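You operate a simulated robot arm through the tools that you are given. There is no shell and no other tool.

You are at the controls of a simulated robot arm. One attempt, no reset.

## Task
Draw the curtain back and water the plants in the blue and orange pots.
Fine: till the soil is dark, no water in the saucers; can back on the plant table. Set down upright: watering can.

The check looks at the end state, three seconds after you hand in, the way a careful person would. Anything else that was tipped, shoved, dropped, spilled or broken makes it a failure.

## Robot
A 7-joint arm with a three-finger gripper, fixed in place. Base frame: the origin is at the foot of the arm, x ahead of it, y to its left, z up. Lengths are in m, angles in degrees, forces in N, time in s.
Its first joint turns from -166.0 to 166.0 degrees. Payload 2.69 kg.
The TCP is the grasp point between the finger pads, 0.03 m short of the fingertips. In the tool frame z runs along the fingers and y along their closing line. Largest opening 0.128 m; the body of the gripper starts 0.117 m behind the TCP.
Orientation is told as [roll, pitch, yaw] about the base's x, y, z axes, in that order, counted from this pose: with the fingers straight down and closing along the base's y, the tool's x points along the base's -x, its y along +y and its z along -z.

## Interface
- The arm moves only by the tool arm_command. Its argument "deltas" is a list of rows, each a list of 7 numbers: the turn, a rotation vector about the base's x, y, z in degrees, then the shift along the base's x, y, z in m, then the gripper command, from -1 (shut) to 1 (fully open), values between in proportion. In form: [[ax, ay, az, x, y, z, jaw], ...]. A call has 1 to 20 rows; each row shifts and turns the commanded pose from where the row before left it. Each row takes 0.2 s and may step no farther than 0.05 m and 8.6 degrees from the row before; otherwise, or with a gripper value out of range, the whole call is refused. Where a pose cannot be reached the arm comes as near as it can. A force on the tool above 50 N (or 10 N above the force at the start of the call, whichever is more), or a blocked arm, ends the call early, and 0.2 s more pass. Each finger halts on what it meets, pressing with about 30 N; the grip force reading is that of the motor and also rises with nothing between the fingers. The clock runs only during rows and for 0.2 s after the last one: add rows that do not move to give the fingers time. The reply holds the time, the measured pose of the TCP, the force on the tool along the base axes, the opening and the grip force, in the units named above and with some noise, with the torque about the TCP (base axes, N m) and any sound that the robot's microphone picked up.
- Cameras (640 x 400 px; columns grow to the right, rows downward): "scene" is fixed at [0.4, 0.5008, 1.5578]; the picture's right is [-0.87, -0.49, 0.00], its down [-0.16, 0.29, -0.94] and it looks along [0.47, -0.82, -0.33] (base axes); focal length 214 px, centre (320, 200). "wrist" rides on the gripper at [0.058, 0.054, -0.131] in the tool frame; the picture's right is [-0.68, 0.74, 0.00], its down [-0.62, -0.57, -0.55] and it looks along [-0.40, -0.37, 0.84] (tool axes); focal length 234 px, centre (320, 200). There is no depth. A picture from a camera that has moved, and an enlarged one, comes with that camera's place and axes in the base frame and with its lens.
- grab_frame(camera): a new picture of that camera. It takes no simulated time.
- slide_trunk(by): slides the trunk up (or, below 0, down) by that many m; the arm rides with it, the base frame stays. It gives what a move gives, with no picture.
- close_up(camera, box): a new picture of the part [left, top, right, bottom] of that camera's present view, enlarged. It takes no simulated time.
- finish_job(): hands the job in; it is judged then, once.

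Places have to be worked out from the pictures, the camera data and where the tool is seen. Open the gripper and draw the arm clear of the work before you hand the job in, unless the task says otherwise.

The tools are called after "Emit:" as a command line: name --pt "numbers of a row" for each row, then --argument value for the rest, lists and objects as JSON in quotes. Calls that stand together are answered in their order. arm_command: Moves the arm, as the interface text tells. Its arguments: {"type":"object","properties":{"deltas":{"type":"array","items":{"type":"array","items":{"type":"number"}}}},"required":["deltas"]} The other tools are called the same way: slide_trunk (by) slides the trunk up or down; grab_frame (camera) takes a picture; close_up (camera, box) takes an enlarged picture of a part of a camera's view; finish_job () hands the job in.

At the start:

```text
time: 0.0
tcp_pos: [0.5368, 0.3376, 1.4876]
orientation: [0.0, -0.1, -0.1]
contact_force: [0.6, 0.9, -0.3]
torque: [-0.02, -0.01, 0.01]
opening: 0.128
grasp_force: 0.0
trunk travel left (down, up): [-0.225, 0.125]
```

scene: 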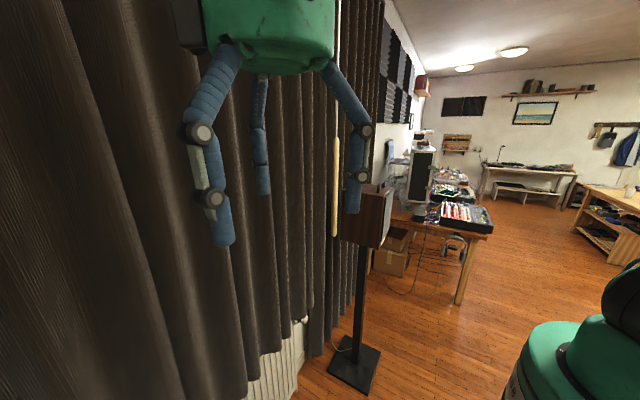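
wrist: 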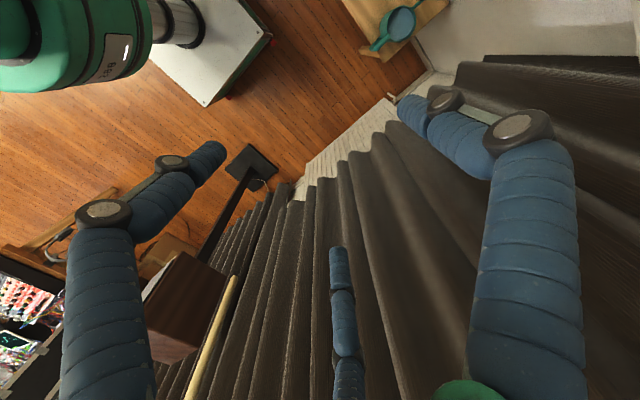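

The scene shows a curtain in front of the arm, with a pale yellow wand hanging by it; the wrist view shows a teal can on a small table. I take fresh close-ups to work out the places.

Emit:
close_up --camera "scene" --box '[240, 0, 440, 260]'

Emit:
close_up --camera "wrist" --box '[300, 0, 500, 125]'

Emit:
grab_frame --camera "wrist"

```text
1.54 times, centred on (340, 130) of scene
camera zoom: at [0.4, 0.5008, 1.5578], right [-0.87, -0.49, 0.0], down [-0.16, 0.29, -0.94], along [0.47, -0.82, -0.33], focal length 330 px, centre (289, 308)
```

zoom: 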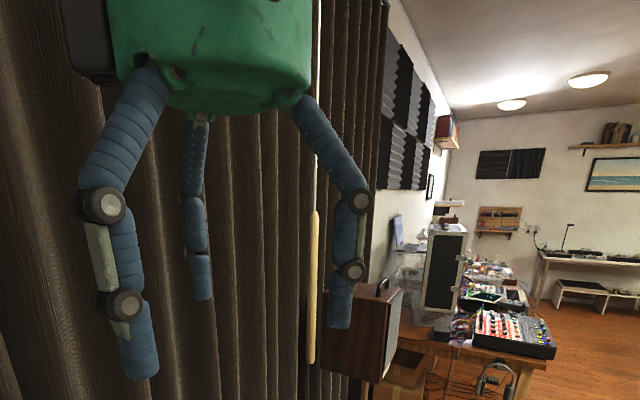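

```text
3.20 times, centred on (400, 62) of wrist
camera zoom: at [0.4787, 0.3914, 1.619], right [0.68, 0.74, 0.0], down [0.62, -0.57, 0.55], along [0.4, -0.37, -0.84], focal length 749 px, centre (64, 640)
```

zoom: 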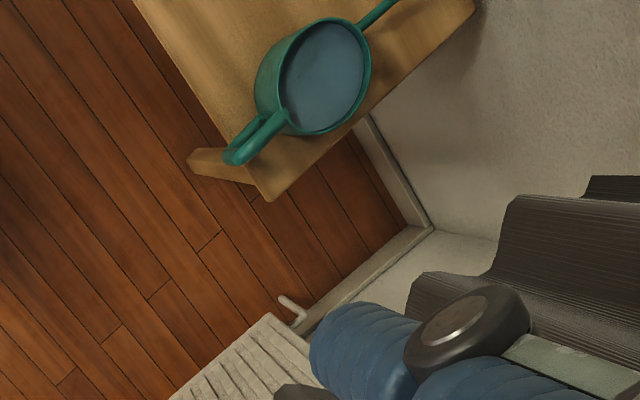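

```text
taken
camera wrist: at [0.4787, 0.3914, 1.619], right [0.68, 0.74, 0.0], down [0.62, -0.57, 0.55], along [0.4, -0.37, -0.84], focal length 234 px, centre (320, 200)
```

wrist: 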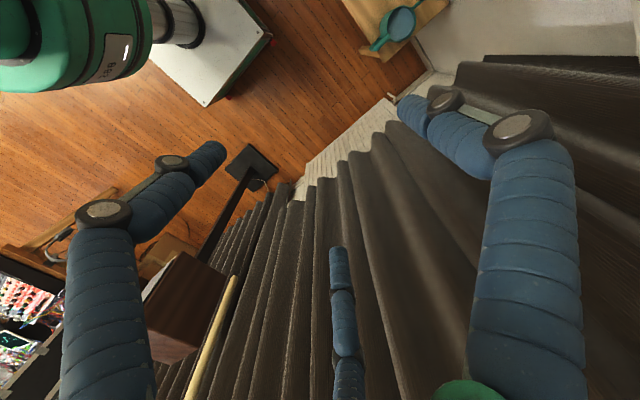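

From the two views I place the wand's grip at about x 0.75, y -0.24, from z 1.12 to 1.51, hanging just before the curtain. I turn the gripper about z, drawing it back a bit, to look at the left side where the can and table stand.

Emit:
arm_command --pt "0 0 8 -0.01 0 0 1" --pt "0 0 8 -0.01 0 0 1" --pt "0 0 8 -0.01 0 0 1" --pt "0 0 8 -0.01 0 0 1" --pt "0 0 8 -0.01 0 0 1" --pt "0 0 8 -0.01 0 0 1" --pt "0 0 8 -0.01 0 0 1" --pt "0 0 8 -0.01 0 0 1"

Emit:
grab_frame --camera "wrist"

Emit:
grab_frame --camera "scene"

```text
time: 1.8
tcp_pos: [0.4569, 0.3374, 1.4899]
orientation: [-0.1, -0.1, 64.2]
contact_force: [0.0, 0.6, 0.3]
torque: [-0.03, -0.03, -0.01]
opening: 0.128
grasp_force: 0.1
trunk travel left (down, up): [-0.225, 0.125]
```

```text
taken
camera wrist: at [0.3835, 0.3094, 1.6196], right [-0.37, 0.93, 0.0], down [0.78, 0.31, 0.55], along [0.51, 0.2, -0.84], focal length 234 px, centre (320, 200)
```

wrist: 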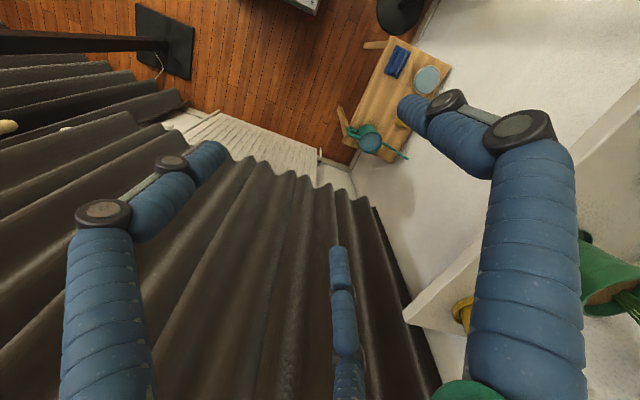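

```text
taken
```

scene: 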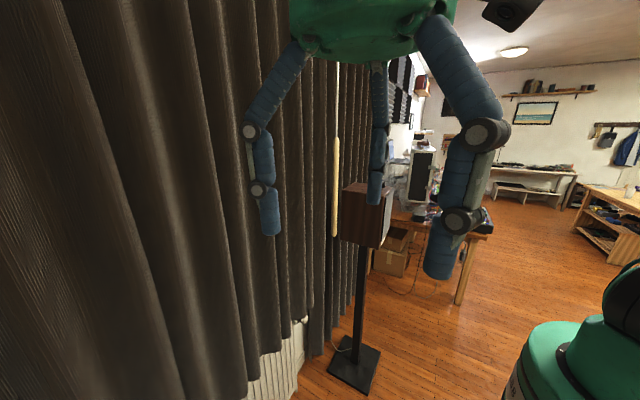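

On the left I see the low table with the can, a bowl and a blue item, plus a shelf on the left wall with pots. I turn further left and zoom in there.

Emit:
close_up --camera "wrist" --box '[310, 20, 470, 180]'

Emit:
arm_command --pt "0 0 8 0 -0.02 0 1" --pt "0 0 8 0 -0.02 0 1" --pt "0 0 8 0 -0.02 0 1" --pt "0 0 8 0 -0.02 0 1" --pt "0 0 8 0 -0.02 0 1" --pt "0 0 8 0 -0.02 0 1"

Emit:
grab_frame --camera "wrist"

```text
2.50 times, centred on (390, 100) of wrist
camera zoom: at [0.3835, 0.3094, 1.6196], right [-0.37, 0.93, 0.0], down [0.78, 0.31, 0.55], along [0.51, 0.2, -0.84], focal length 585 px, centre (145, 450)
```

zoom: 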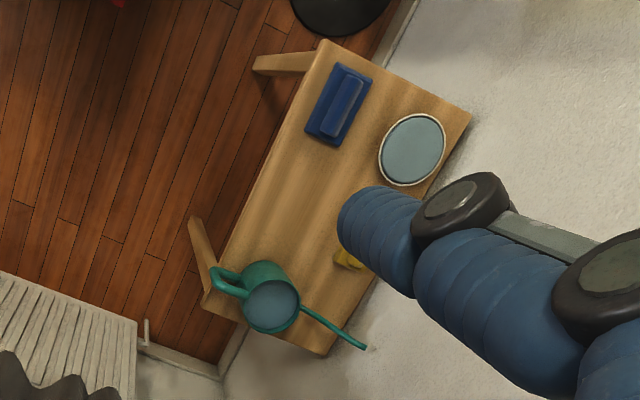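

```text
time: 3.2
tcp_pos: [0.4577, 0.2172, 1.4889]
orientation: [0.1, 0.0, 112.2]
contact_force: [-0.6, -0.8, -1.4]
torque: [-0.01, -0.02, 0.04]
opening: 0.128
grasp_force: 0.0
trunk travel left (down, up): [-0.225, 0.125]
```

```text
taken
camera wrist: at [0.4297, 0.1433, 1.6191], right [-0.94, 0.35, 0.0], down [0.29, 0.78, 0.55], along [0.19, 0.51, -0.84], focal length 234 px, centre (320, 200)
```

wrist: 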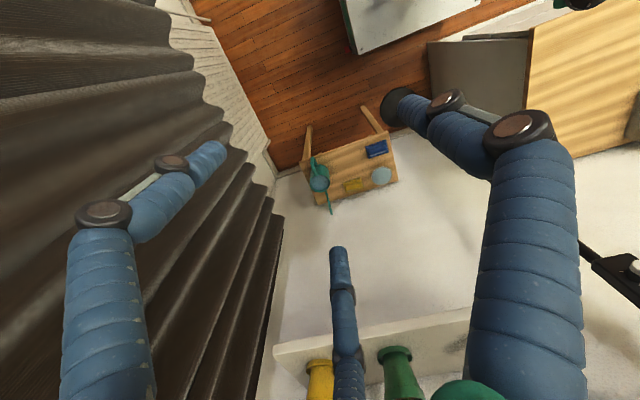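

The can is at about (0.61, 0.61, z≈0.70) on the low table, and the wall shelf at about y 0.85, z 1.3 carries a yellow and a green pot. I tilt the gripper toward the left wall to see the shelf whole.

Emit:
arm_command --pt "8 0 0 0 -0.02 0 1" --pt "8 0 0 0 -0.02 0 1" --pt "8 0 0 0 -0.02 0 1" --pt "8 0 0 0 -0.02 0 1" --pt "8 0 0 0 -0.02 0 1"

Emit:
grab_frame --camera "wrist"

Emit:
grab_frame --camera "scene"

```text
time: 4.4
tcp_pos: [0.4584, 0.116, 1.49]
orientation: [-17.6, -36.7, 117.9]
contact_force: [0.4, 0.3, 0.2]
torque: [0.0, 0.01, 0.02]
opening: 0.1281
grasp_force: 0.0
trunk travel left (down, up): [-0.225, 0.125]
```

```text
taken
camera wrist: at [0.4302, -0.0245, 1.542], right [-0.94, 0.27, 0.23], down [0.29, 0.24, 0.92], along [0.19, 0.93, -0.31], focal length 234 px, centre (320, 200)
```

wrist: 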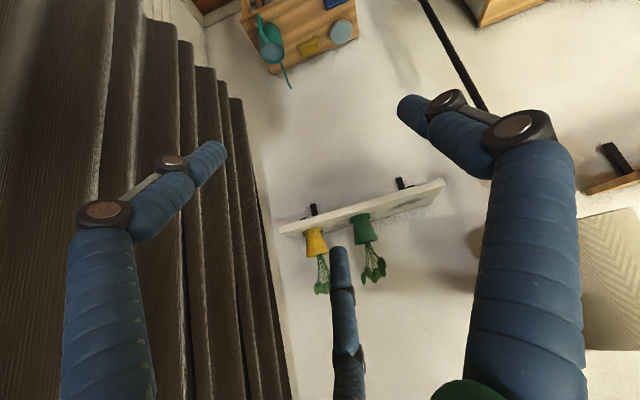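

```text
taken
```

scene: 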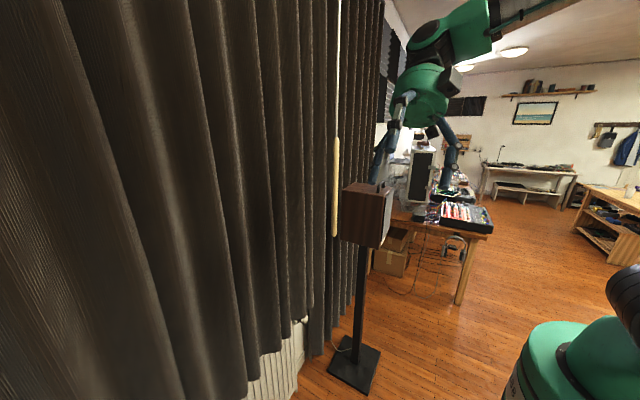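

The shelf pots are only yellow and green, so the blue and orange pots must be behind the curtain. I zoom on the wand and curtain now that the arm is out of the scene's way.

Emit:
close_up --camera "scene" --box '[270, 0, 400, 100]'

Emit:
close_up --camera "scene" --box '[260, 100, 400, 250]'

Emit:
close_up --camera "scene" --box '[200, 230, 400, 400]'

Emit:
close_up --camera "scene" --box '[0, 0, 270, 400]'

```text
4.00 times, centred on (335, 50) of scene
camera zoom: at [0.4, 0.5008, 1.5578], right [-0.87, -0.49, 0.0], down [-0.16, 0.29, -0.94], along [0.47, -0.82, -0.33], focal length 858 px, centre (260, 800)
```

zoom: 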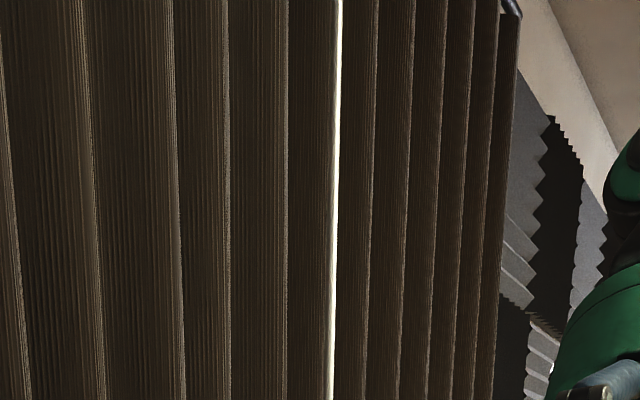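

```text
2.67 times, centred on (330, 175) of scene
camera zoom: at [0.4, 0.5008, 1.5578], right [-0.87, -0.49, 0.0], down [-0.16, 0.29, -0.94], along [0.47, -0.82, -0.33], focal length 572 px, centre (293, 267)
```

zoom: 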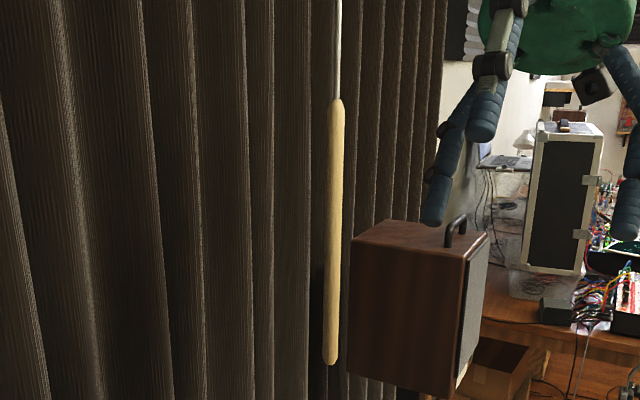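

```text
2.35 times, centred on (300, 315) of scene
camera zoom: at [0.4, 0.5008, 1.5578], right [-0.87, -0.49, 0.0], down [-0.16, 0.29, -0.94], along [0.47, -0.82, -0.33], focal length 505 px, centre (367, -71)
```

zoom: 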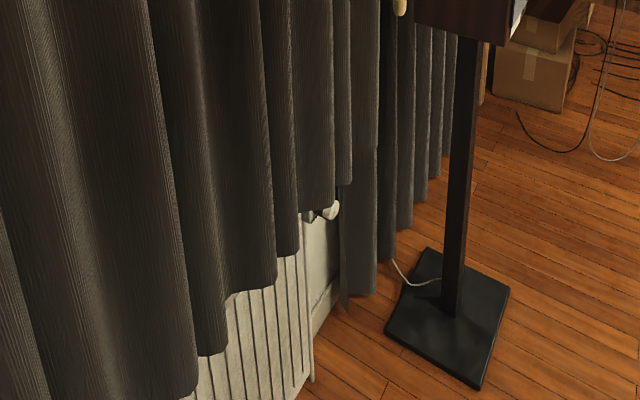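

```text
1.00 times, centred on (135, 200) of scene (not enlarged: the box is as wide or as high as the picture)
camera zoom: at [0.4, 0.5008, 1.5578], right [-0.87, -0.49, 0.0], down [-0.16, 0.29, -0.94], along [0.47, -0.82, -0.33], focal length 214 px, centre (505, 200)
```

zoom: 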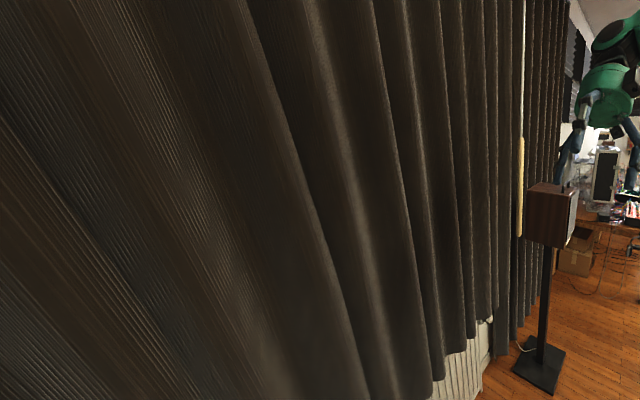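

Two panels show: the right one (y < -0.24) already gathered, the left one spread with a higher hem; the wand is at their boundary, and the speaker stands just to its right at about (0.7, -0.48), top z≈1.28. I turn back to the start orientation, then point the fingers forward so I can see the rail and approach the wand.

Emit:
arm_command --pt "-8 0 0 0 0 0 1" --pt "-8 0 0 0 0 0 1" --pt "-8 0 0 0 0 0 1" --pt "-8 0 0 0 0 0 1" --pt "-8 0 0 0 0 0 1" --pt "0 0 -8 0 0 0 1" --pt "0 0 -8 0 0 0 1" --pt "0 0 -8 0 0 0 1" --pt "0 0 -8 0 0 0 1" --pt "0 0 -8 0 0 0 1" --pt "0 0 -8 0 0 0 1" --pt "0 0 -8 0 0 0 1" --pt "0 0 -8 0 0 0 1" --pt "0 0 -8 0 0 0 1" --pt "0 0 -8 0 0 0 1" --pt "0 0 -8 0 0 0 1" --pt "0 0 -8 0 0 0 1" --pt "0 0 -8 0 0 0 1" --pt "0 0 -8 0 0 0 1"

Emit:
arm_command --pt "0 -8 0 0 -0.01 0 1" --pt "0 -8 0 0 -0.01 0 1" --pt "0 -8 0 0 -0.01 0 1" --pt "0 -8 0 0 -0.01 0 1" --pt "0 -8 0 0 -0.01 0 1" --pt "0 -8 0 0 -0.01 0 1" --pt "0 -8 0 0 -0.01 0 1" --pt "0 -8 0 0 -0.01 0 1" --pt "0 -8 0 0 -0.01 0 1" --pt "0 -8 0 0 -0.01 0 1" --pt "0 -8 0 0 -0.01 0 1" --pt "0 -2 0 0 0 0 1"

Emit:
grab_frame --camera "wrist"

Emit:
grab_frame --camera "scene"

```text
time: 8.4
tcp_pos: [0.4572, 0.1168, 1.4881]
orientation: [0.0, 0.0, -0.1]
contact_force: [0.1, -0.3, 0.5]
torque: [-0.02, 0.05, 0.0]
opening: 0.1281
grasp_force: 0.1
trunk travel left (down, up): [-0.225, 0.125]
```

```text
time: 11.0
tcp_pos: [0.4579, 0.0071, 1.488]
orientation: [-2.6, -83.1, 0.2]
contact_force: [0.7, -0.1, -1.3]
torque: [0.01, -0.05, -0.04]
opening: 0.128
grasp_force: 0.0
out of reach, approached as far as the arm can: row 11
trunk travel left (down, up): [-0.225, 0.125]
```

```text
taken
camera wrist: at [0.3237, 0.0672, 1.445], right [0.11, 0.74, 0.67], down [-0.49, -0.54, 0.68], along [0.86, -0.4, 0.3], focal length 234 px, centre (320, 200)
```

wrist: 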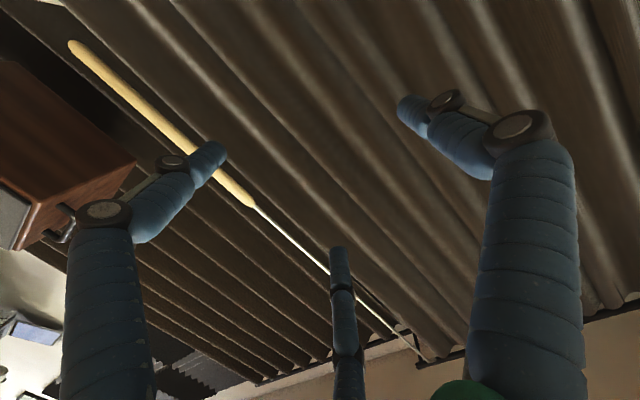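

```text
taken
```

scene: 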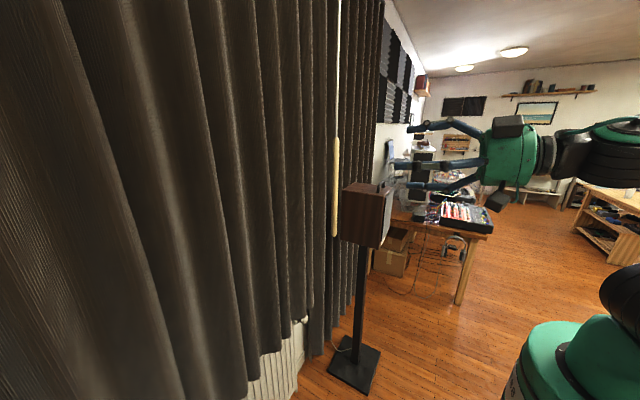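

Emit:
close_up --camera "wrist" --box '[230, 280, 450, 400]'

Emit:
close_up --camera "wrist" --box '[0, 0, 260, 230]'

```text
2.91 times, centred on (340, 340) of wrist
camera zoom: at [0.3237, 0.0672, 1.445], right [0.11, 0.74, 0.67], down [-0.49, -0.54, 0.68], along [0.86, -0.4, 0.3], focal length 681 px, centre (262, -207)
```

zoom: 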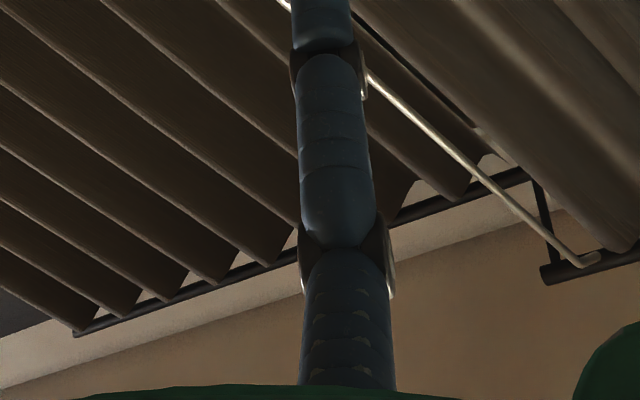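

```text
1.74 times, centred on (130, 115) of wrist
camera zoom: at [0.3237, 0.0672, 1.445], right [0.11, 0.74, 0.67], down [-0.49, -0.54, 0.68], along [0.86, -0.4, 0.3], focal length 407 px, centre (650, 348)
```

zoom: 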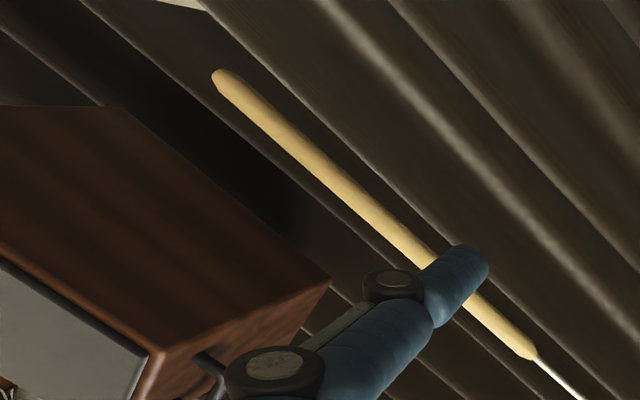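

The front rail ends at the right (about y -0.25, z≈2.24) and the wand hangs from the lead carrier there, so the left panel opens toward +y. I move the gripper to in front of the wand at about z 1.44, fingers pointing forward.

Emit:
arm_command --pt "0 0 0 0.015 -0.035 -0.006 1" --pt "0 0 0 0.015 -0.035 -0.006 1" --pt "0 0 0 0.015 -0.035 -0.006 1" --pt "0 0 0 0.015 -0.035 -0.006 1" --pt "0 0 0 0.015 -0.035 -0.006 1" --pt "0 0 0 0.015 -0.035 -0.006 1" --pt "0 0 0 0.015 -0.035 -0.006 1"

Emit:
grab_frame --camera "wrist"

Emit:
grab_frame --camera "scene"

```text
time: 12.6
tcp_pos: [0.5329, -0.1584, 1.4172]
orientation: [-3.4, -75.5, -2.7]
contact_force: [0.6, -0.6, 1.1]
torque: [0.03, 0.07, 0.03]
opening: 0.128
grasp_force: 0.1
out of reach, approached as far as the arm can: row 1, 2, 3, 4
trunk travel left (down, up): [-0.225, 0.125]
```

```text
taken
camera wrist: at [0.3984, -0.0895, 1.3927], right [0.25, 0.72, 0.64], down [-0.43, -0.51, 0.74], along [0.87, -0.46, 0.19], focal length 234 px, centre (320, 200)
```

wrist: 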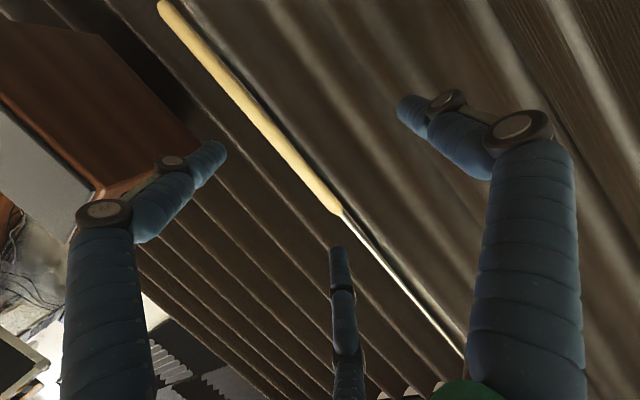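

```text
taken
```

scene: 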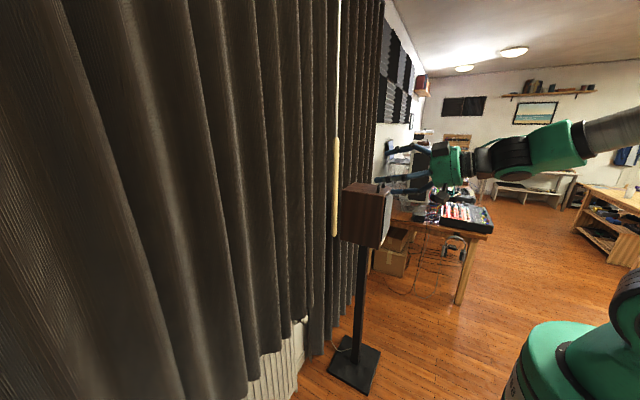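

The arm lagged behind the command near a reach limit; I hold for a few rows to let it settle and read the pose.

Emit:
arm_command --pt "0 0 0 0 0 0 1" --pt "0 0 0 0 0 0 1" --pt "0 0 0 0 0 0 1"

```text
time: 13.4
tcp_pos: [0.5319, -0.1559, 1.4168]
orientation: [-3.6, -75.4, -2.5]
contact_force: [-0.1, -0.2, 0.5]
torque: [0.02, 0.03, 0.04]
opening: 0.128
grasp_force: 0.0
trunk travel left (down, up): [-0.225, 0.125]
```

The command seems to restart from the reached pose (0.532, -0.156, 1.417). I continue toward the wand's y while still well before the curtain, keeping this pitch.

Emit:
arm_command --pt "0 0 0 0.01 -0.03 0.01 1" --pt "0 0 0 0.01 -0.03 0.01 1" --pt "0 0 0 0.01 -0.024 0.01 1" --pt "0 0 0 0 0 0 1"

Emit:
grab_frame --camera "wrist"

Emit:
close_up --camera "scene" --box '[300, 80, 500, 260]'

```text
time: 14.4
tcp_pos: [0.5638, -0.2392, 1.4465]
orientation: [-3.6, -75.3, -2.6]
contact_force: [-0.9, -0.2, 0.1]
torque: [0.02, 0.0, 0.01]
opening: 0.1282
grasp_force: 0.1
trunk travel left (down, up): [-0.225, 0.125]
```

```text
taken
camera wrist: at [0.4291, -0.1714, 1.4221], right [0.25, 0.72, 0.64], down [-0.43, -0.51, 0.74], along [0.87, -0.46, 0.19], focal length 234 px, centre (320, 200)
```

wrist: 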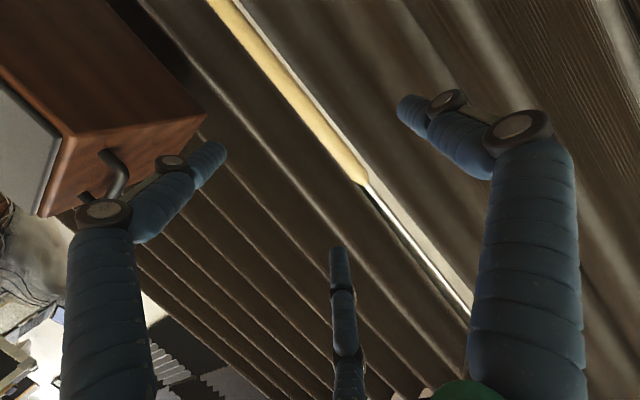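

```text
2.22 times, centred on (400, 170) of scene
camera zoom: at [0.4, 0.5008, 1.5578], right [-0.87, -0.49, 0.0], down [-0.16, 0.29, -0.94], along [0.47, -0.82, -0.33], focal length 477 px, centre (142, 267)
```

zoom: 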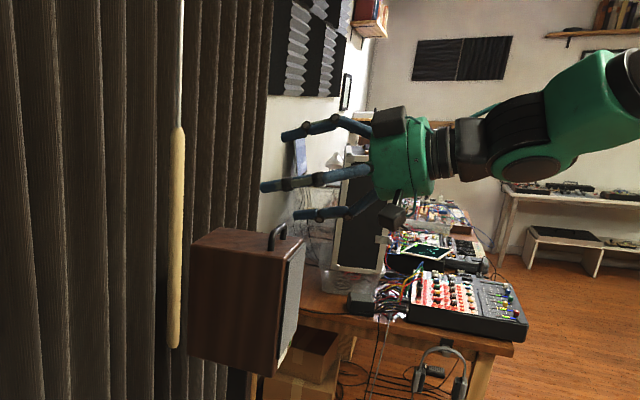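

Triangulating anew, the wand stands at about (0.765, -0.27), its thick grip from z 1.10 to 1.51; the speaker top is lower, at about 1.28. I advance with the jaw open so that the wand comes between the fingers at z≈1.44.

Emit:
arm_command --pt "0 0 0 0.03 -0.008 0 1" --pt "0 0 0 0.03 -0.008 0 1" --pt "0 0 0 0.03 -0.008 0 1" --pt "0 0 0 0.03 -0.007 0 1" --pt "0 0 0 0.03 0 0 1" --pt "0 0 0 0.02 0 0 1" --pt "0 0 0 0 0 0 1"

Emit:
grab_frame --camera "wrist"

Emit:
close_up --camera "scene" --box '[270, 80, 470, 260]'

```text
time: 16.0
tcp_pos: [0.7332, -0.2714, 1.4468]
orientation: [-3.5, -75.3, -2.6]
contact_force: [-0.2, -0.4, -0.9]
torque: [-0.01, -0.03, -0.04]
opening: 0.1279
grasp_force: 0.0
trunk travel left (down, up): [-0.225, 0.125]
```

```text
taken
camera wrist: at [0.599, -0.2023, 1.4217], right [0.25, 0.72, 0.64], down [-0.43, -0.51, 0.74], along [0.87, -0.46, 0.19], focal length 234 px, centre (320, 200)
```

wrist: 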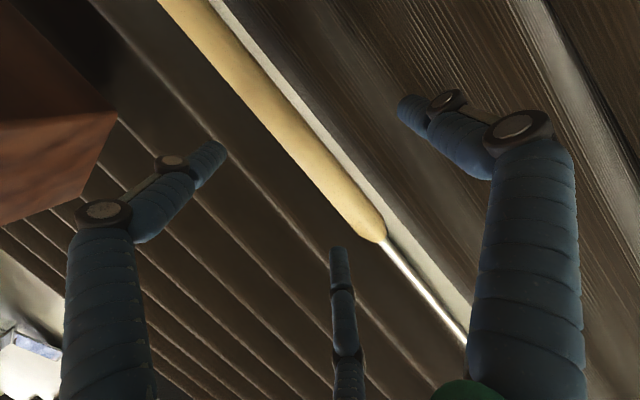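

```text
2.22 times, centred on (370, 170) of scene
camera zoom: at [0.4, 0.5008, 1.5578], right [-0.87, -0.49, 0.0], down [-0.16, 0.29, -0.94], along [0.47, -0.82, -0.33], focal length 477 px, centre (209, 267)
```

zoom: 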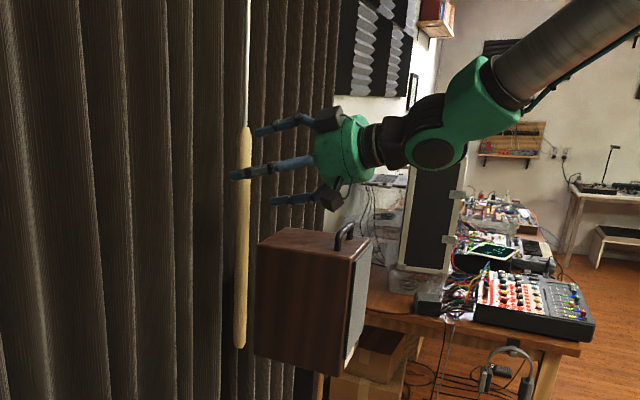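

The wand measures again at (0.763, -0.268), between the fingers and about 3 cm ahead of the TCP. I go forward a bit more and close on it.

Emit:
arm_command --pt "0 0 0 0.012 0.002 0 1" --pt "0 0 0 0.012 0 0 1" --pt "0 0 0 0 0 0 1"

Emit:
grab_frame --camera "wrist"

```text
time: 16.8
tcp_pos: [0.7573, -0.2686, 1.4471]
orientation: [-3.6, -75.5, -2.5]
contact_force: [0.2, 0.0, 0.1]
torque: [0.01, -0.04, 0.01]
opening: 0.1278
grasp_force: 0.0
trunk travel left (down, up): [-0.225, 0.125]
```

```text
taken
camera wrist: at [0.6227, -0.201, 1.4217], right [0.25, 0.72, 0.64], down [-0.43, -0.51, 0.74], along [0.87, -0.46, 0.19], focal length 234 px, centre (320, 200)
```

wrist: 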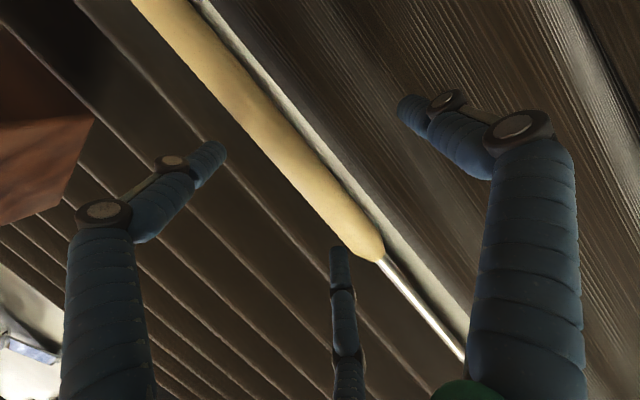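

No contact so far; I close the jaw on the wand's grip.

Emit:
arm_command --pt "0 0 0 0 0 0 -1" --pt "0 0 0 0 0 0 -1" --pt "0 0 0 0 0 0 -1" --pt "0 0 0 0 0 0 -1"

Emit:
grab_frame --camera "wrist"

```text
time: 17.8
tcp_pos: [0.7566, -0.2684, 1.4466]
orientation: [-3.5, -75.4, -2.6]
contact_force: [1.6, 0.7, 5.8]
torque: [1.14, -0.16, -0.11]
opening: 0.0381
grasp_force: 45.2
trunk travel left (down, up): [-0.225, 0.125]
```

```text
taken
camera wrist: at [0.6224, -0.2008, 1.4225], right [0.25, 0.72, 0.64], down [-0.43, -0.51, 0.74], along [0.87, -0.46, 0.19], focal length 234 px, centre (320, 200)
```

wrist: 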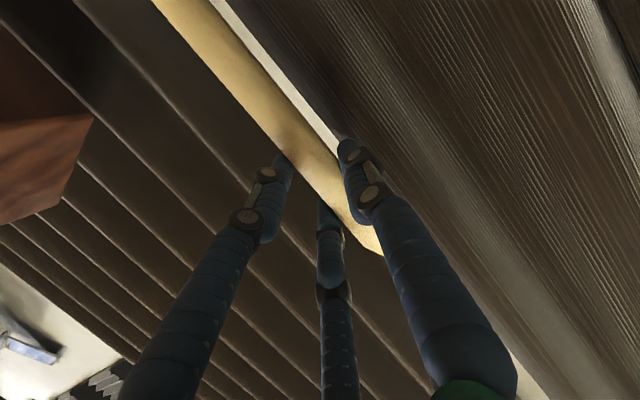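

The wand is gripped (opening 0.038, force 45 N). I pull it gently toward +y and watch the force.

Emit:
arm_command --pt "0 0 0 0 0.02 0 -1" --pt "0 0 0 0 0.02 0 -1" --pt "0 0 0 0 0.02 0 -1" --pt "0 0 0 0 0.02 0 -1" --pt "0 0 0 0 0.02 0 -1"

Emit:
grab_frame --camera "scene"

```text
time: 19.0
tcp_pos: [0.7571, -0.1697, 1.4475]
orientation: [-3.5, -75.4, -2.6]
contact_force: [-7.4, 1.7, 9.0]
torque: [1.33, -0.2, -0.09]
opening: 0.038
grasp_force: 44.9
trunk travel left (down, up): [-0.225, 0.125]
```

```text
taken
```

scene: 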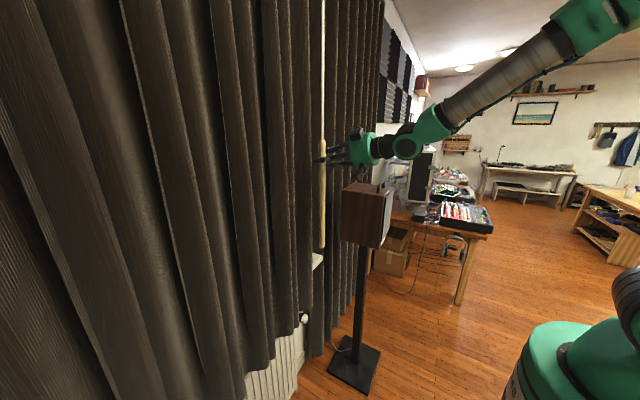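

The curtain is running with the wand and a bit of white sill shows behind. I keep pulling toward +y at a moderate pace.

Emit:
arm_command --pt "0 0 0 0 0.025 0 -1" --pt "0 0 0 0 0.025 0 -1" --pt "0 0 0 0 0.025 0 -1" --pt "0 0 0 0 0.025 0 -1" --pt "0 0 0 0 0.025 0 -1" --pt "0 0 0 0 0.025 0 -1" --pt "0 0 0 0 0.025 0 -1" --pt "0 0 0 0 0.025 0 -1"

Emit:
grab_frame --camera "scene"

Emit:
grab_frame --camera "wrist"

```text
time: 20.8
tcp_pos: [0.7575, 0.0309, 1.4462]
orientation: [-3.7, -75.6, -2.5]
contact_force: [-14.1, 1.2, 0.3]
torque: [1.36, -0.15, -0.13]
opening: 0.0378
grasp_force: 44.7
trunk travel left (down, up): [-0.225, 0.125]
```

```text
taken
```

scene: 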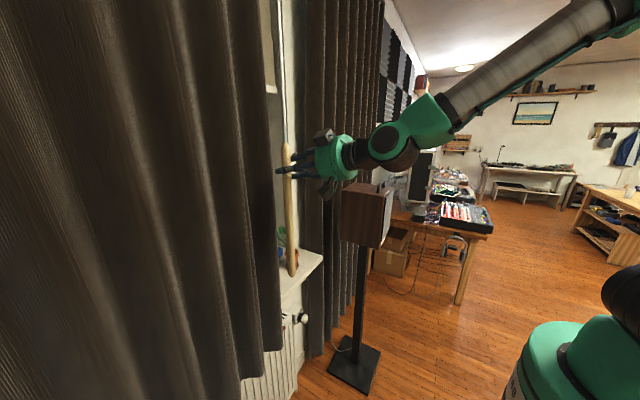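

```text
taken
camera wrist: at [0.6223, 0.0997, 1.4223], right [0.25, 0.73, 0.64], down [-0.43, -0.51, 0.74], along [0.87, -0.46, 0.19], focal length 234 px, centre (320, 200)
```

wrist: 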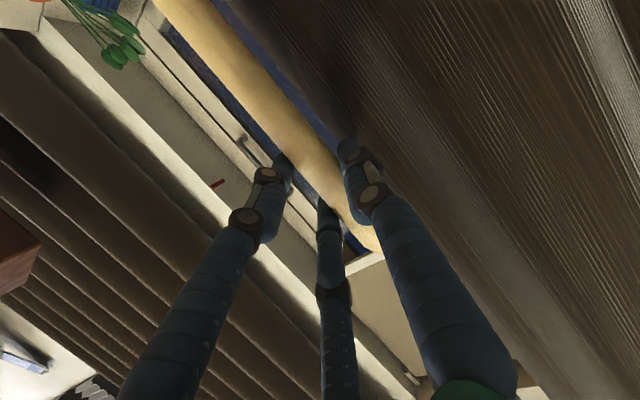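

Behind the wand a blue pot and the sill appear; the tool feels about 14 N toward -x. I zoom in to check that neither wand nor curtain is pressing on a pot.

Emit:
close_up --camera "scene" --box '[240, 120, 360, 330]'

Emit:
close_up --camera "wrist" --box '[0, 0, 260, 160]'

```text
1.90 times, centred on (300, 225) of scene
camera zoom: at [0.4, 0.5008, 1.5578], right [-0.87, -0.49, 0.0], down [-0.16, 0.29, -0.94], along [0.47, -0.82, -0.33], focal length 408 px, centre (358, 152)
```

zoom: 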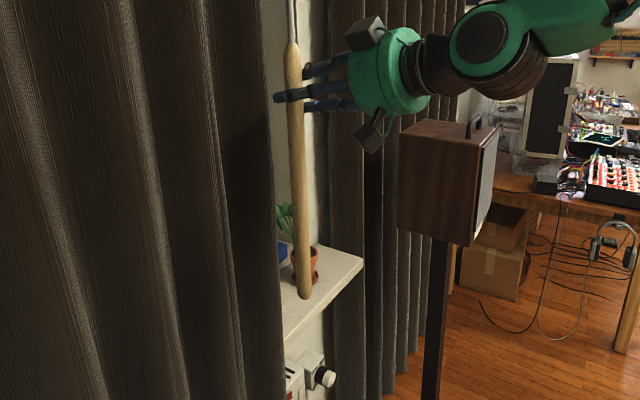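

```text
2.46 times, centred on (130, 80) of wrist
camera zoom: at [0.6223, 0.0997, 1.4223], right [0.25, 0.73, 0.64], down [-0.43, -0.51, 0.74], along [0.87, -0.46, 0.19], focal length 576 px, centre (788, 495)
```

zoom: 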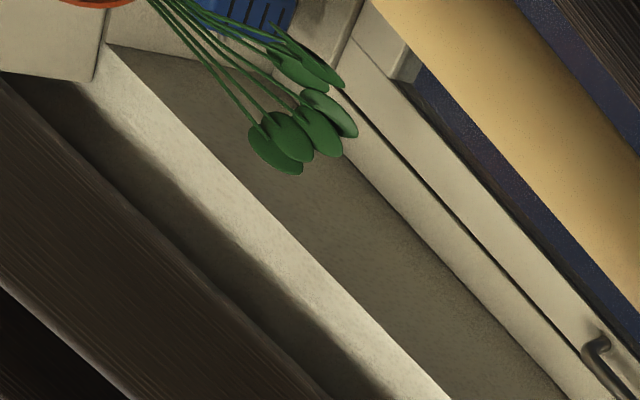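

Orange pot and something blue stand on the sill, clear of the wand. I continue pulling toward +y while easing x back slightly to relieve the push.

Emit:
arm_command --pt "0 0 0 -0.003 0.025 0 -1" --pt "0 0 0 -0.003 0.025 0 -1" --pt "0 0 0 -0.003 0.025 0 -1" --pt "0 0 0 0 0.025 0 -1" --pt "0 0 0 0 0.025 0 -1" --pt "0 0 0 0 0.025 0 -1"

Emit:
grab_frame --camera "scene"

Emit:
grab_frame --camera "wrist"

```text
time: 22.2
tcp_pos: [0.753, 0.1805, 1.4489]
orientation: [-3.7, -75.2, -2.3]
contact_force: [32.4, 1.4, -6.6]
torque: [1.2, -0.73, -0.48]
opening: 0.0378
grasp_force: 44.3
trunk travel left (down, up): [-0.225, 0.125]
```

```text
taken
```

scene: 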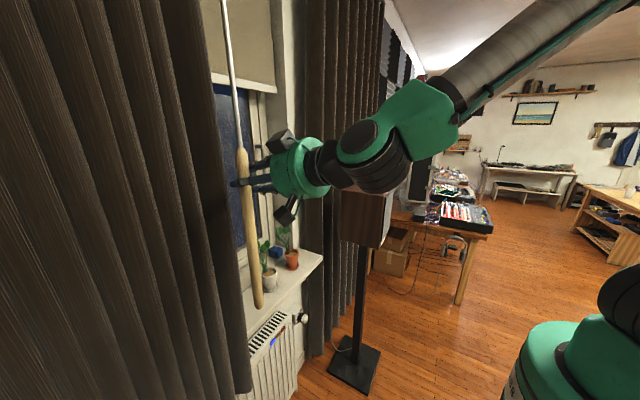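

```text
taken
camera wrist: at [0.6178, 0.2483, 1.4229], right [0.25, 0.73, 0.64], down [-0.43, -0.51, 0.74], along [0.87, -0.46, 0.18], focal length 234 px, centre (320, 200)
```

wrist: 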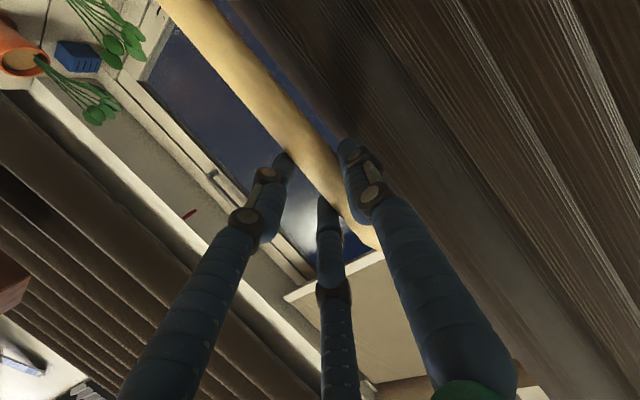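

Easing back produced +32 N, so the wand is held in x by its carrier; I return x by 6 mm and go on pulling toward +y.

Emit:
arm_command --pt "0 0 0 0.003 0 0 -1" --pt "0 0 0 0.003 0.015 0 -1" --pt "0 0 0 0 0.025 0 -1" --pt "0 0 0 0 0.025 0 -1" --pt "0 0 0 0 0.025 0 -1" --pt "0 0 0 0 0.025 0 -1"

Emit:
grab_frame --camera "scene"

Emit:
grab_frame --camera "wrist"

```text
time: 23.6
tcp_pos: [0.753, 0.2957, 1.448]
orientation: [-3.9, -75.2, -2.2]
contact_force: [-40.7, 1.3, -25.2]
torque: [1.36, -0.95, -0.1]
opening: 0.0379
grasp_force: 44.9
trunk travel left (down, up): [-0.225, 0.125]
```

```text
taken
```

scene: 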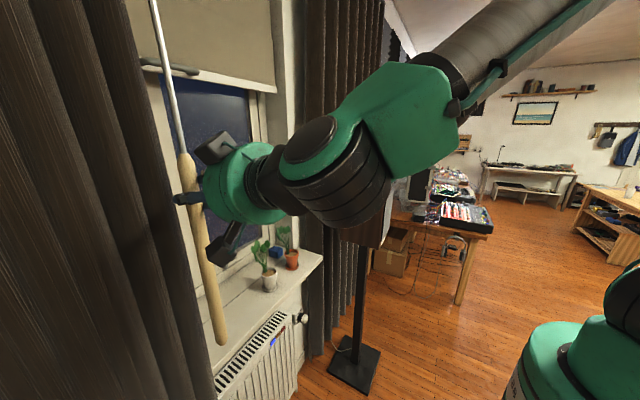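

```text
taken
camera wrist: at [0.618, 0.3641, 1.4226], right [0.25, 0.73, 0.64], down [-0.43, -0.51, 0.74], along [0.87, -0.46, 0.19], focal length 234 px, centre (320, 200)
```

wrist: 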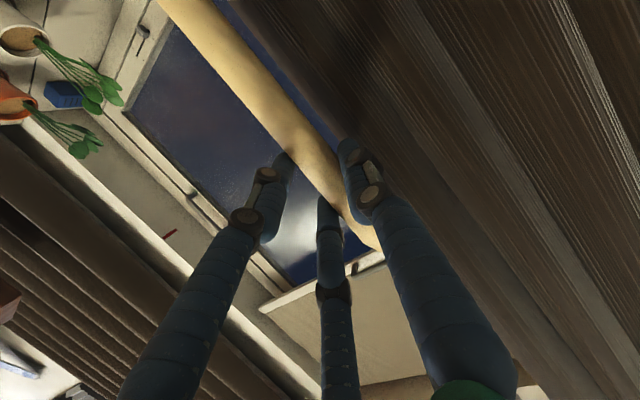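

The wand apparently slipped in the grip and now pushes back with 40 N in x. I open the fingers slightly so they only cage the wand, which frees the forces, and pull on that way.

Emit:
arm_command --pt "0 0 0 0 0 0 -0.2" --pt "0 0 0 0 0 0 -0.2" --pt "0 0 0 0 0 0 -0.2"

Emit:
grab_frame --camera "wrist"

```text
time: 24.4
tcp_pos: [0.7565, 0.2944, 1.4501]
orientation: [-3.5, -75.5, -2.7]
contact_force: [-1.1, -0.1, 0.0]
torque: [0.01, -0.05, 0.01]
opening: 0.0511
grasp_force: 0.0
trunk travel left (down, up): [-0.225, 0.125]
```

```text
taken
camera wrist: at [0.6215, 0.3629, 1.4244], right [0.25, 0.72, 0.64], down [-0.43, -0.51, 0.74], along [0.87, -0.46, 0.19], focal length 234 px, centre (320, 200)
```

wrist: 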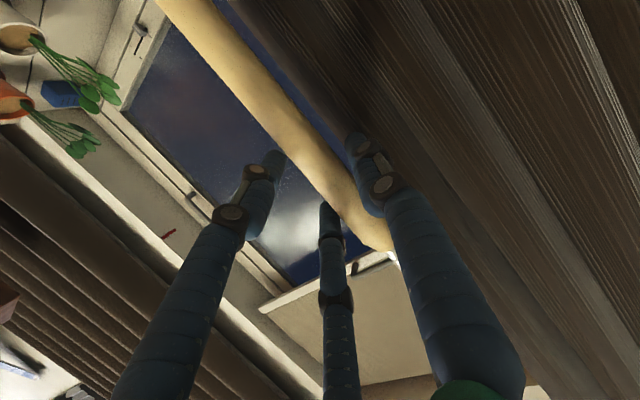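

Forces are relieved and the fingers still surround the wand. I continue pulling toward +y, watching for resistance.

Emit:
arm_command --pt "0 0 0 0 0.025 0 -0.2" --pt "0 0 0 0 0.025 0 -0.2" --pt "0 0 0 0 0.025 0 -0.2" --pt "0 0 0 0 0.025 0 -0.2" --pt "0 0 0 0 0.02 0 -0.2" --pt "0 0 0 0 0 0 -0.2"

Emit:
grab_frame --camera "scene"

Emit:
grab_frame --camera "wrist"

```text
time: 25.8
tcp_pos: [0.7567, 0.4155, 1.4463]
orientation: [-3.5, -75.4, -2.5]
contact_force: [0.4, 0.4, 0.0]
torque: [-0.01, 0.01, -0.02]
opening: 0.0512
grasp_force: 0.1
trunk travel left (down, up): [-0.225, 0.125]
```

```text
taken
```

scene: 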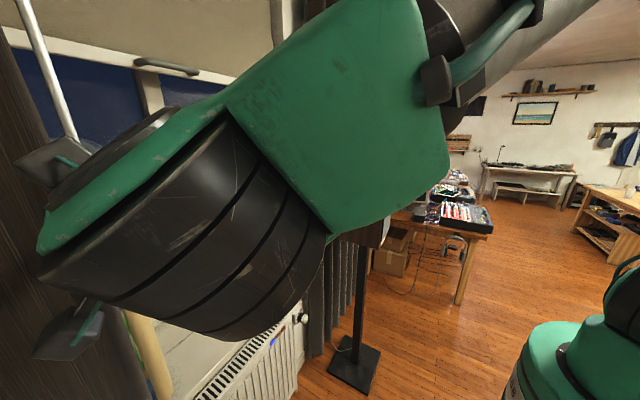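

```text
taken
camera wrist: at [0.621, 0.4841, 1.4216], right [0.25, 0.72, 0.64], down [-0.43, -0.51, 0.74], along [0.87, -0.46, 0.19], focal length 234 px, centre (320, 200)
```

wrist: 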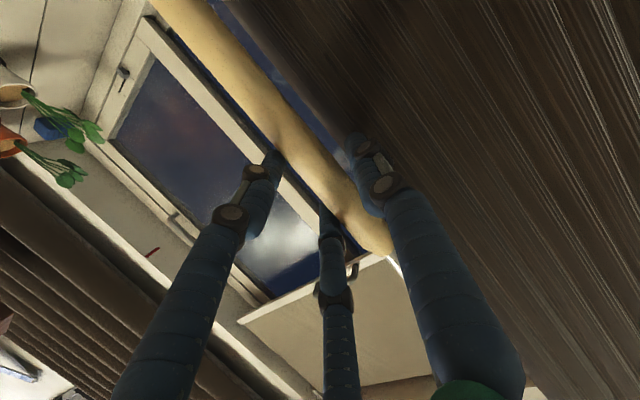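

The wand still moves freely with no resistance. I keep going toward +y in smaller steps.

Emit:
arm_command --pt "0 0 0 0 0.02 0 -0.2" --pt "0 0 0 0 0.02 0 -0.2" --pt "0 0 0 0 0.02 0 -0.2" --pt "0 0 0 0 0.02 0 -0.2" --pt "0 0 0 0 0.02 0 -0.2" --pt "0 0 0 0 0 0 -0.2"

Emit:
grab_frame --camera "scene"

Emit:
grab_frame --camera "wrist"

```text
time: 27.2
tcp_pos: [0.7548, 0.515, 1.445]
orientation: [-3.6, -75.4, -2.5]
contact_force: [0.7, 0.7, -0.1]
torque: [-0.01, -0.01, -0.03]
opening: 0.0511
grasp_force: 0.1
trunk travel left (down, up): [-0.225, 0.125]
```

```text
taken
```

scene: 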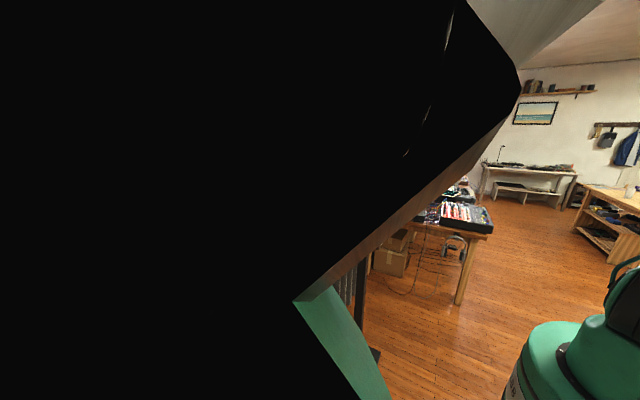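

```text
taken
camera wrist: at [0.6196, 0.5839, 1.4211], right [0.25, 0.72, 0.64], down [-0.43, -0.51, 0.74], along [0.87, -0.46, 0.19], focal length 234 px, centre (320, 200)
```

wrist: 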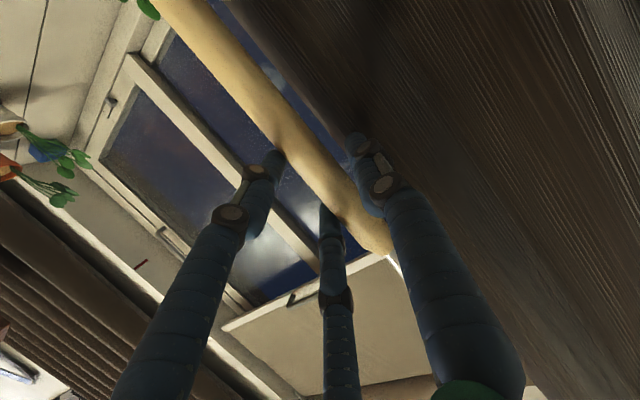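

The arm now passes in front of the scene camera; the wand still moves freely and more window is clear. I pull on in smaller steps toward the rail's end, watching for resistance and the shelf's distance.

Emit:
arm_command --pt "0 0 0 0 0.012 0 -0.2" --pt "0 0 0 0 0.012 0 -0.2" --pt "0 0 0 0 0.012 0 -0.2" --pt "0 0 0 0 0.012 0 -0.2" --pt "0 0 0 0 0 0 -0.2"

Emit:
grab_frame --camera "wrist"

```text
time: 27.8
tcp_pos: [0.7558, 0.5271, 1.4449]
orientation: [-2.8, -75.2, -3.9]
contact_force: [-10.7, -22.5, 4.5]
torque: [2.09, 1.24, -1.66]
opening: 0.0559
grasp_force: 3.8
trunk travel left (down, up): [-0.225, 0.125]
stopped in row 3: the force on the tool passed its limit at 63 N (the readings are from after the stop); the commanded pose is now the measured one
```

```text
taken
camera wrist: at [0.6211, 0.5978, 1.4208], right [0.26, 0.72, 0.64], down [-0.44, -0.51, 0.74], along [0.86, -0.47, 0.18], focal length 234 px, centre (320, 200)
```

wrist: 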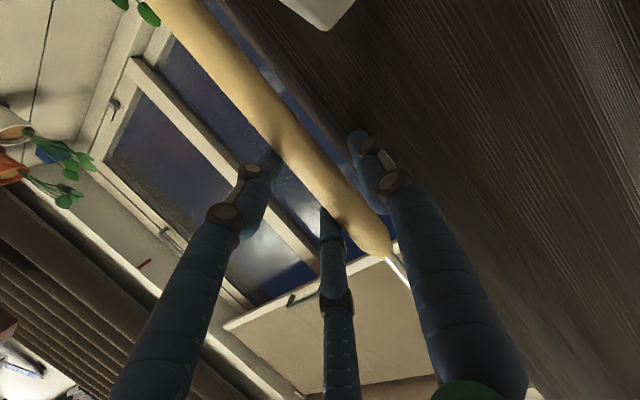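

The pull stopped at y≈0.527 with the fingers pushed apart by the wand, so the curtain has reached its end stop. Re-triangulating, the wall shelf's front corner is at about (0.68, 0.575, 1.39), close under the hand, so I relieve the pull and yaw the hand about the wand so it swings away from the shelf.

Emit:
arm_command --pt "0 0 0 0 -0.006 0 -0.15" --pt "0 0 6 0 0 0 -0.1" --pt "0 0 6 0 -0.003 0 -0.1" --pt "0 0 6 0 -0.003 0 -0.1" --pt "0 0 0 0 0 0 -0.1"

Emit:
grab_frame --camera "wrist"

```text
time: 29.0
tcp_pos: [0.7558, 0.5212, 1.4426]
orientation: [-3.9, -75.1, 15.3]
contact_force: [-0.7, -0.2, -0.2]
torque: [0.0, -0.02, 0.04]
opening: 0.0577
grasp_force: 0.1
trunk travel left (down, up): [-0.225, 0.125]
```

```text
taken
camera wrist: at [0.6068, 0.5451, 1.4187], right [0.02, 0.77, 0.64], down [-0.26, -0.62, 0.75], along [0.97, -0.18, 0.18], focal length 234 px, centre (320, 200)
```

wrist: 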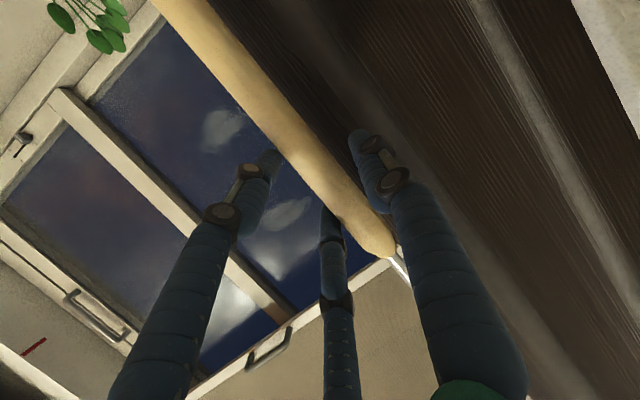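

The hand is now clear of the shelf and free of force, with the wand still between the fingers. I open a little more and withdraw along the finger direction, leaving the curtain at its end.

Emit:
arm_command --pt "0 0 0 0 0 0 0.1" --pt "0 0 0 -0.0287 -0.0057 0.0078 0.1" --pt "0 0 0 -0.0287 -0.0057 0.0078 0.1" --pt "0 0 0 -0.0287 -0.0057 0.0078 0.1" --pt "0 0 0 -0.0287 -0.0157 0.0078 0.1" --pt "0 0 0 -0.0287 -0.0257 0.0078 0.1"

Emit:
grab_frame --camera "wrist"

Emit:
grab_frame --camera "scene"

```text
time: 30.4
tcp_pos: [0.6128, 0.459, 1.4866]
orientation: [-4.0, -75.3, 15.2]
contact_force: [-0.1, -0.2, -0.1]
torque: [0.03, 0.07, -0.02]
opening: 0.0702
grasp_force: 0.2
trunk travel left (down, up): [-0.225, 0.125]
```

```text
taken
camera wrist: at [0.4635, 0.4847, 1.4606], right [0.02, 0.77, 0.64], down [-0.26, -0.62, 0.74], along [0.97, -0.18, 0.18], focal length 234 px, centre (320, 200)
```

wrist: 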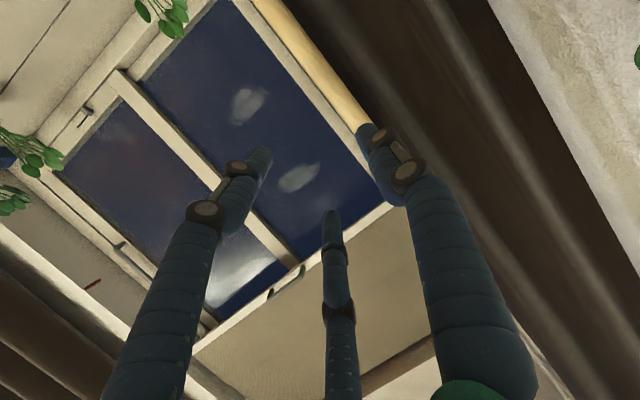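

```text
taken
```

scene: 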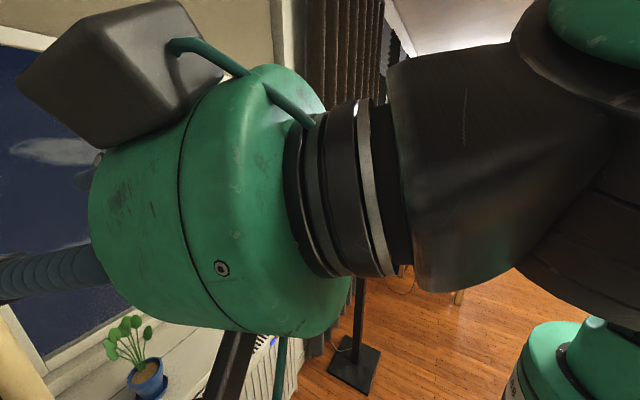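

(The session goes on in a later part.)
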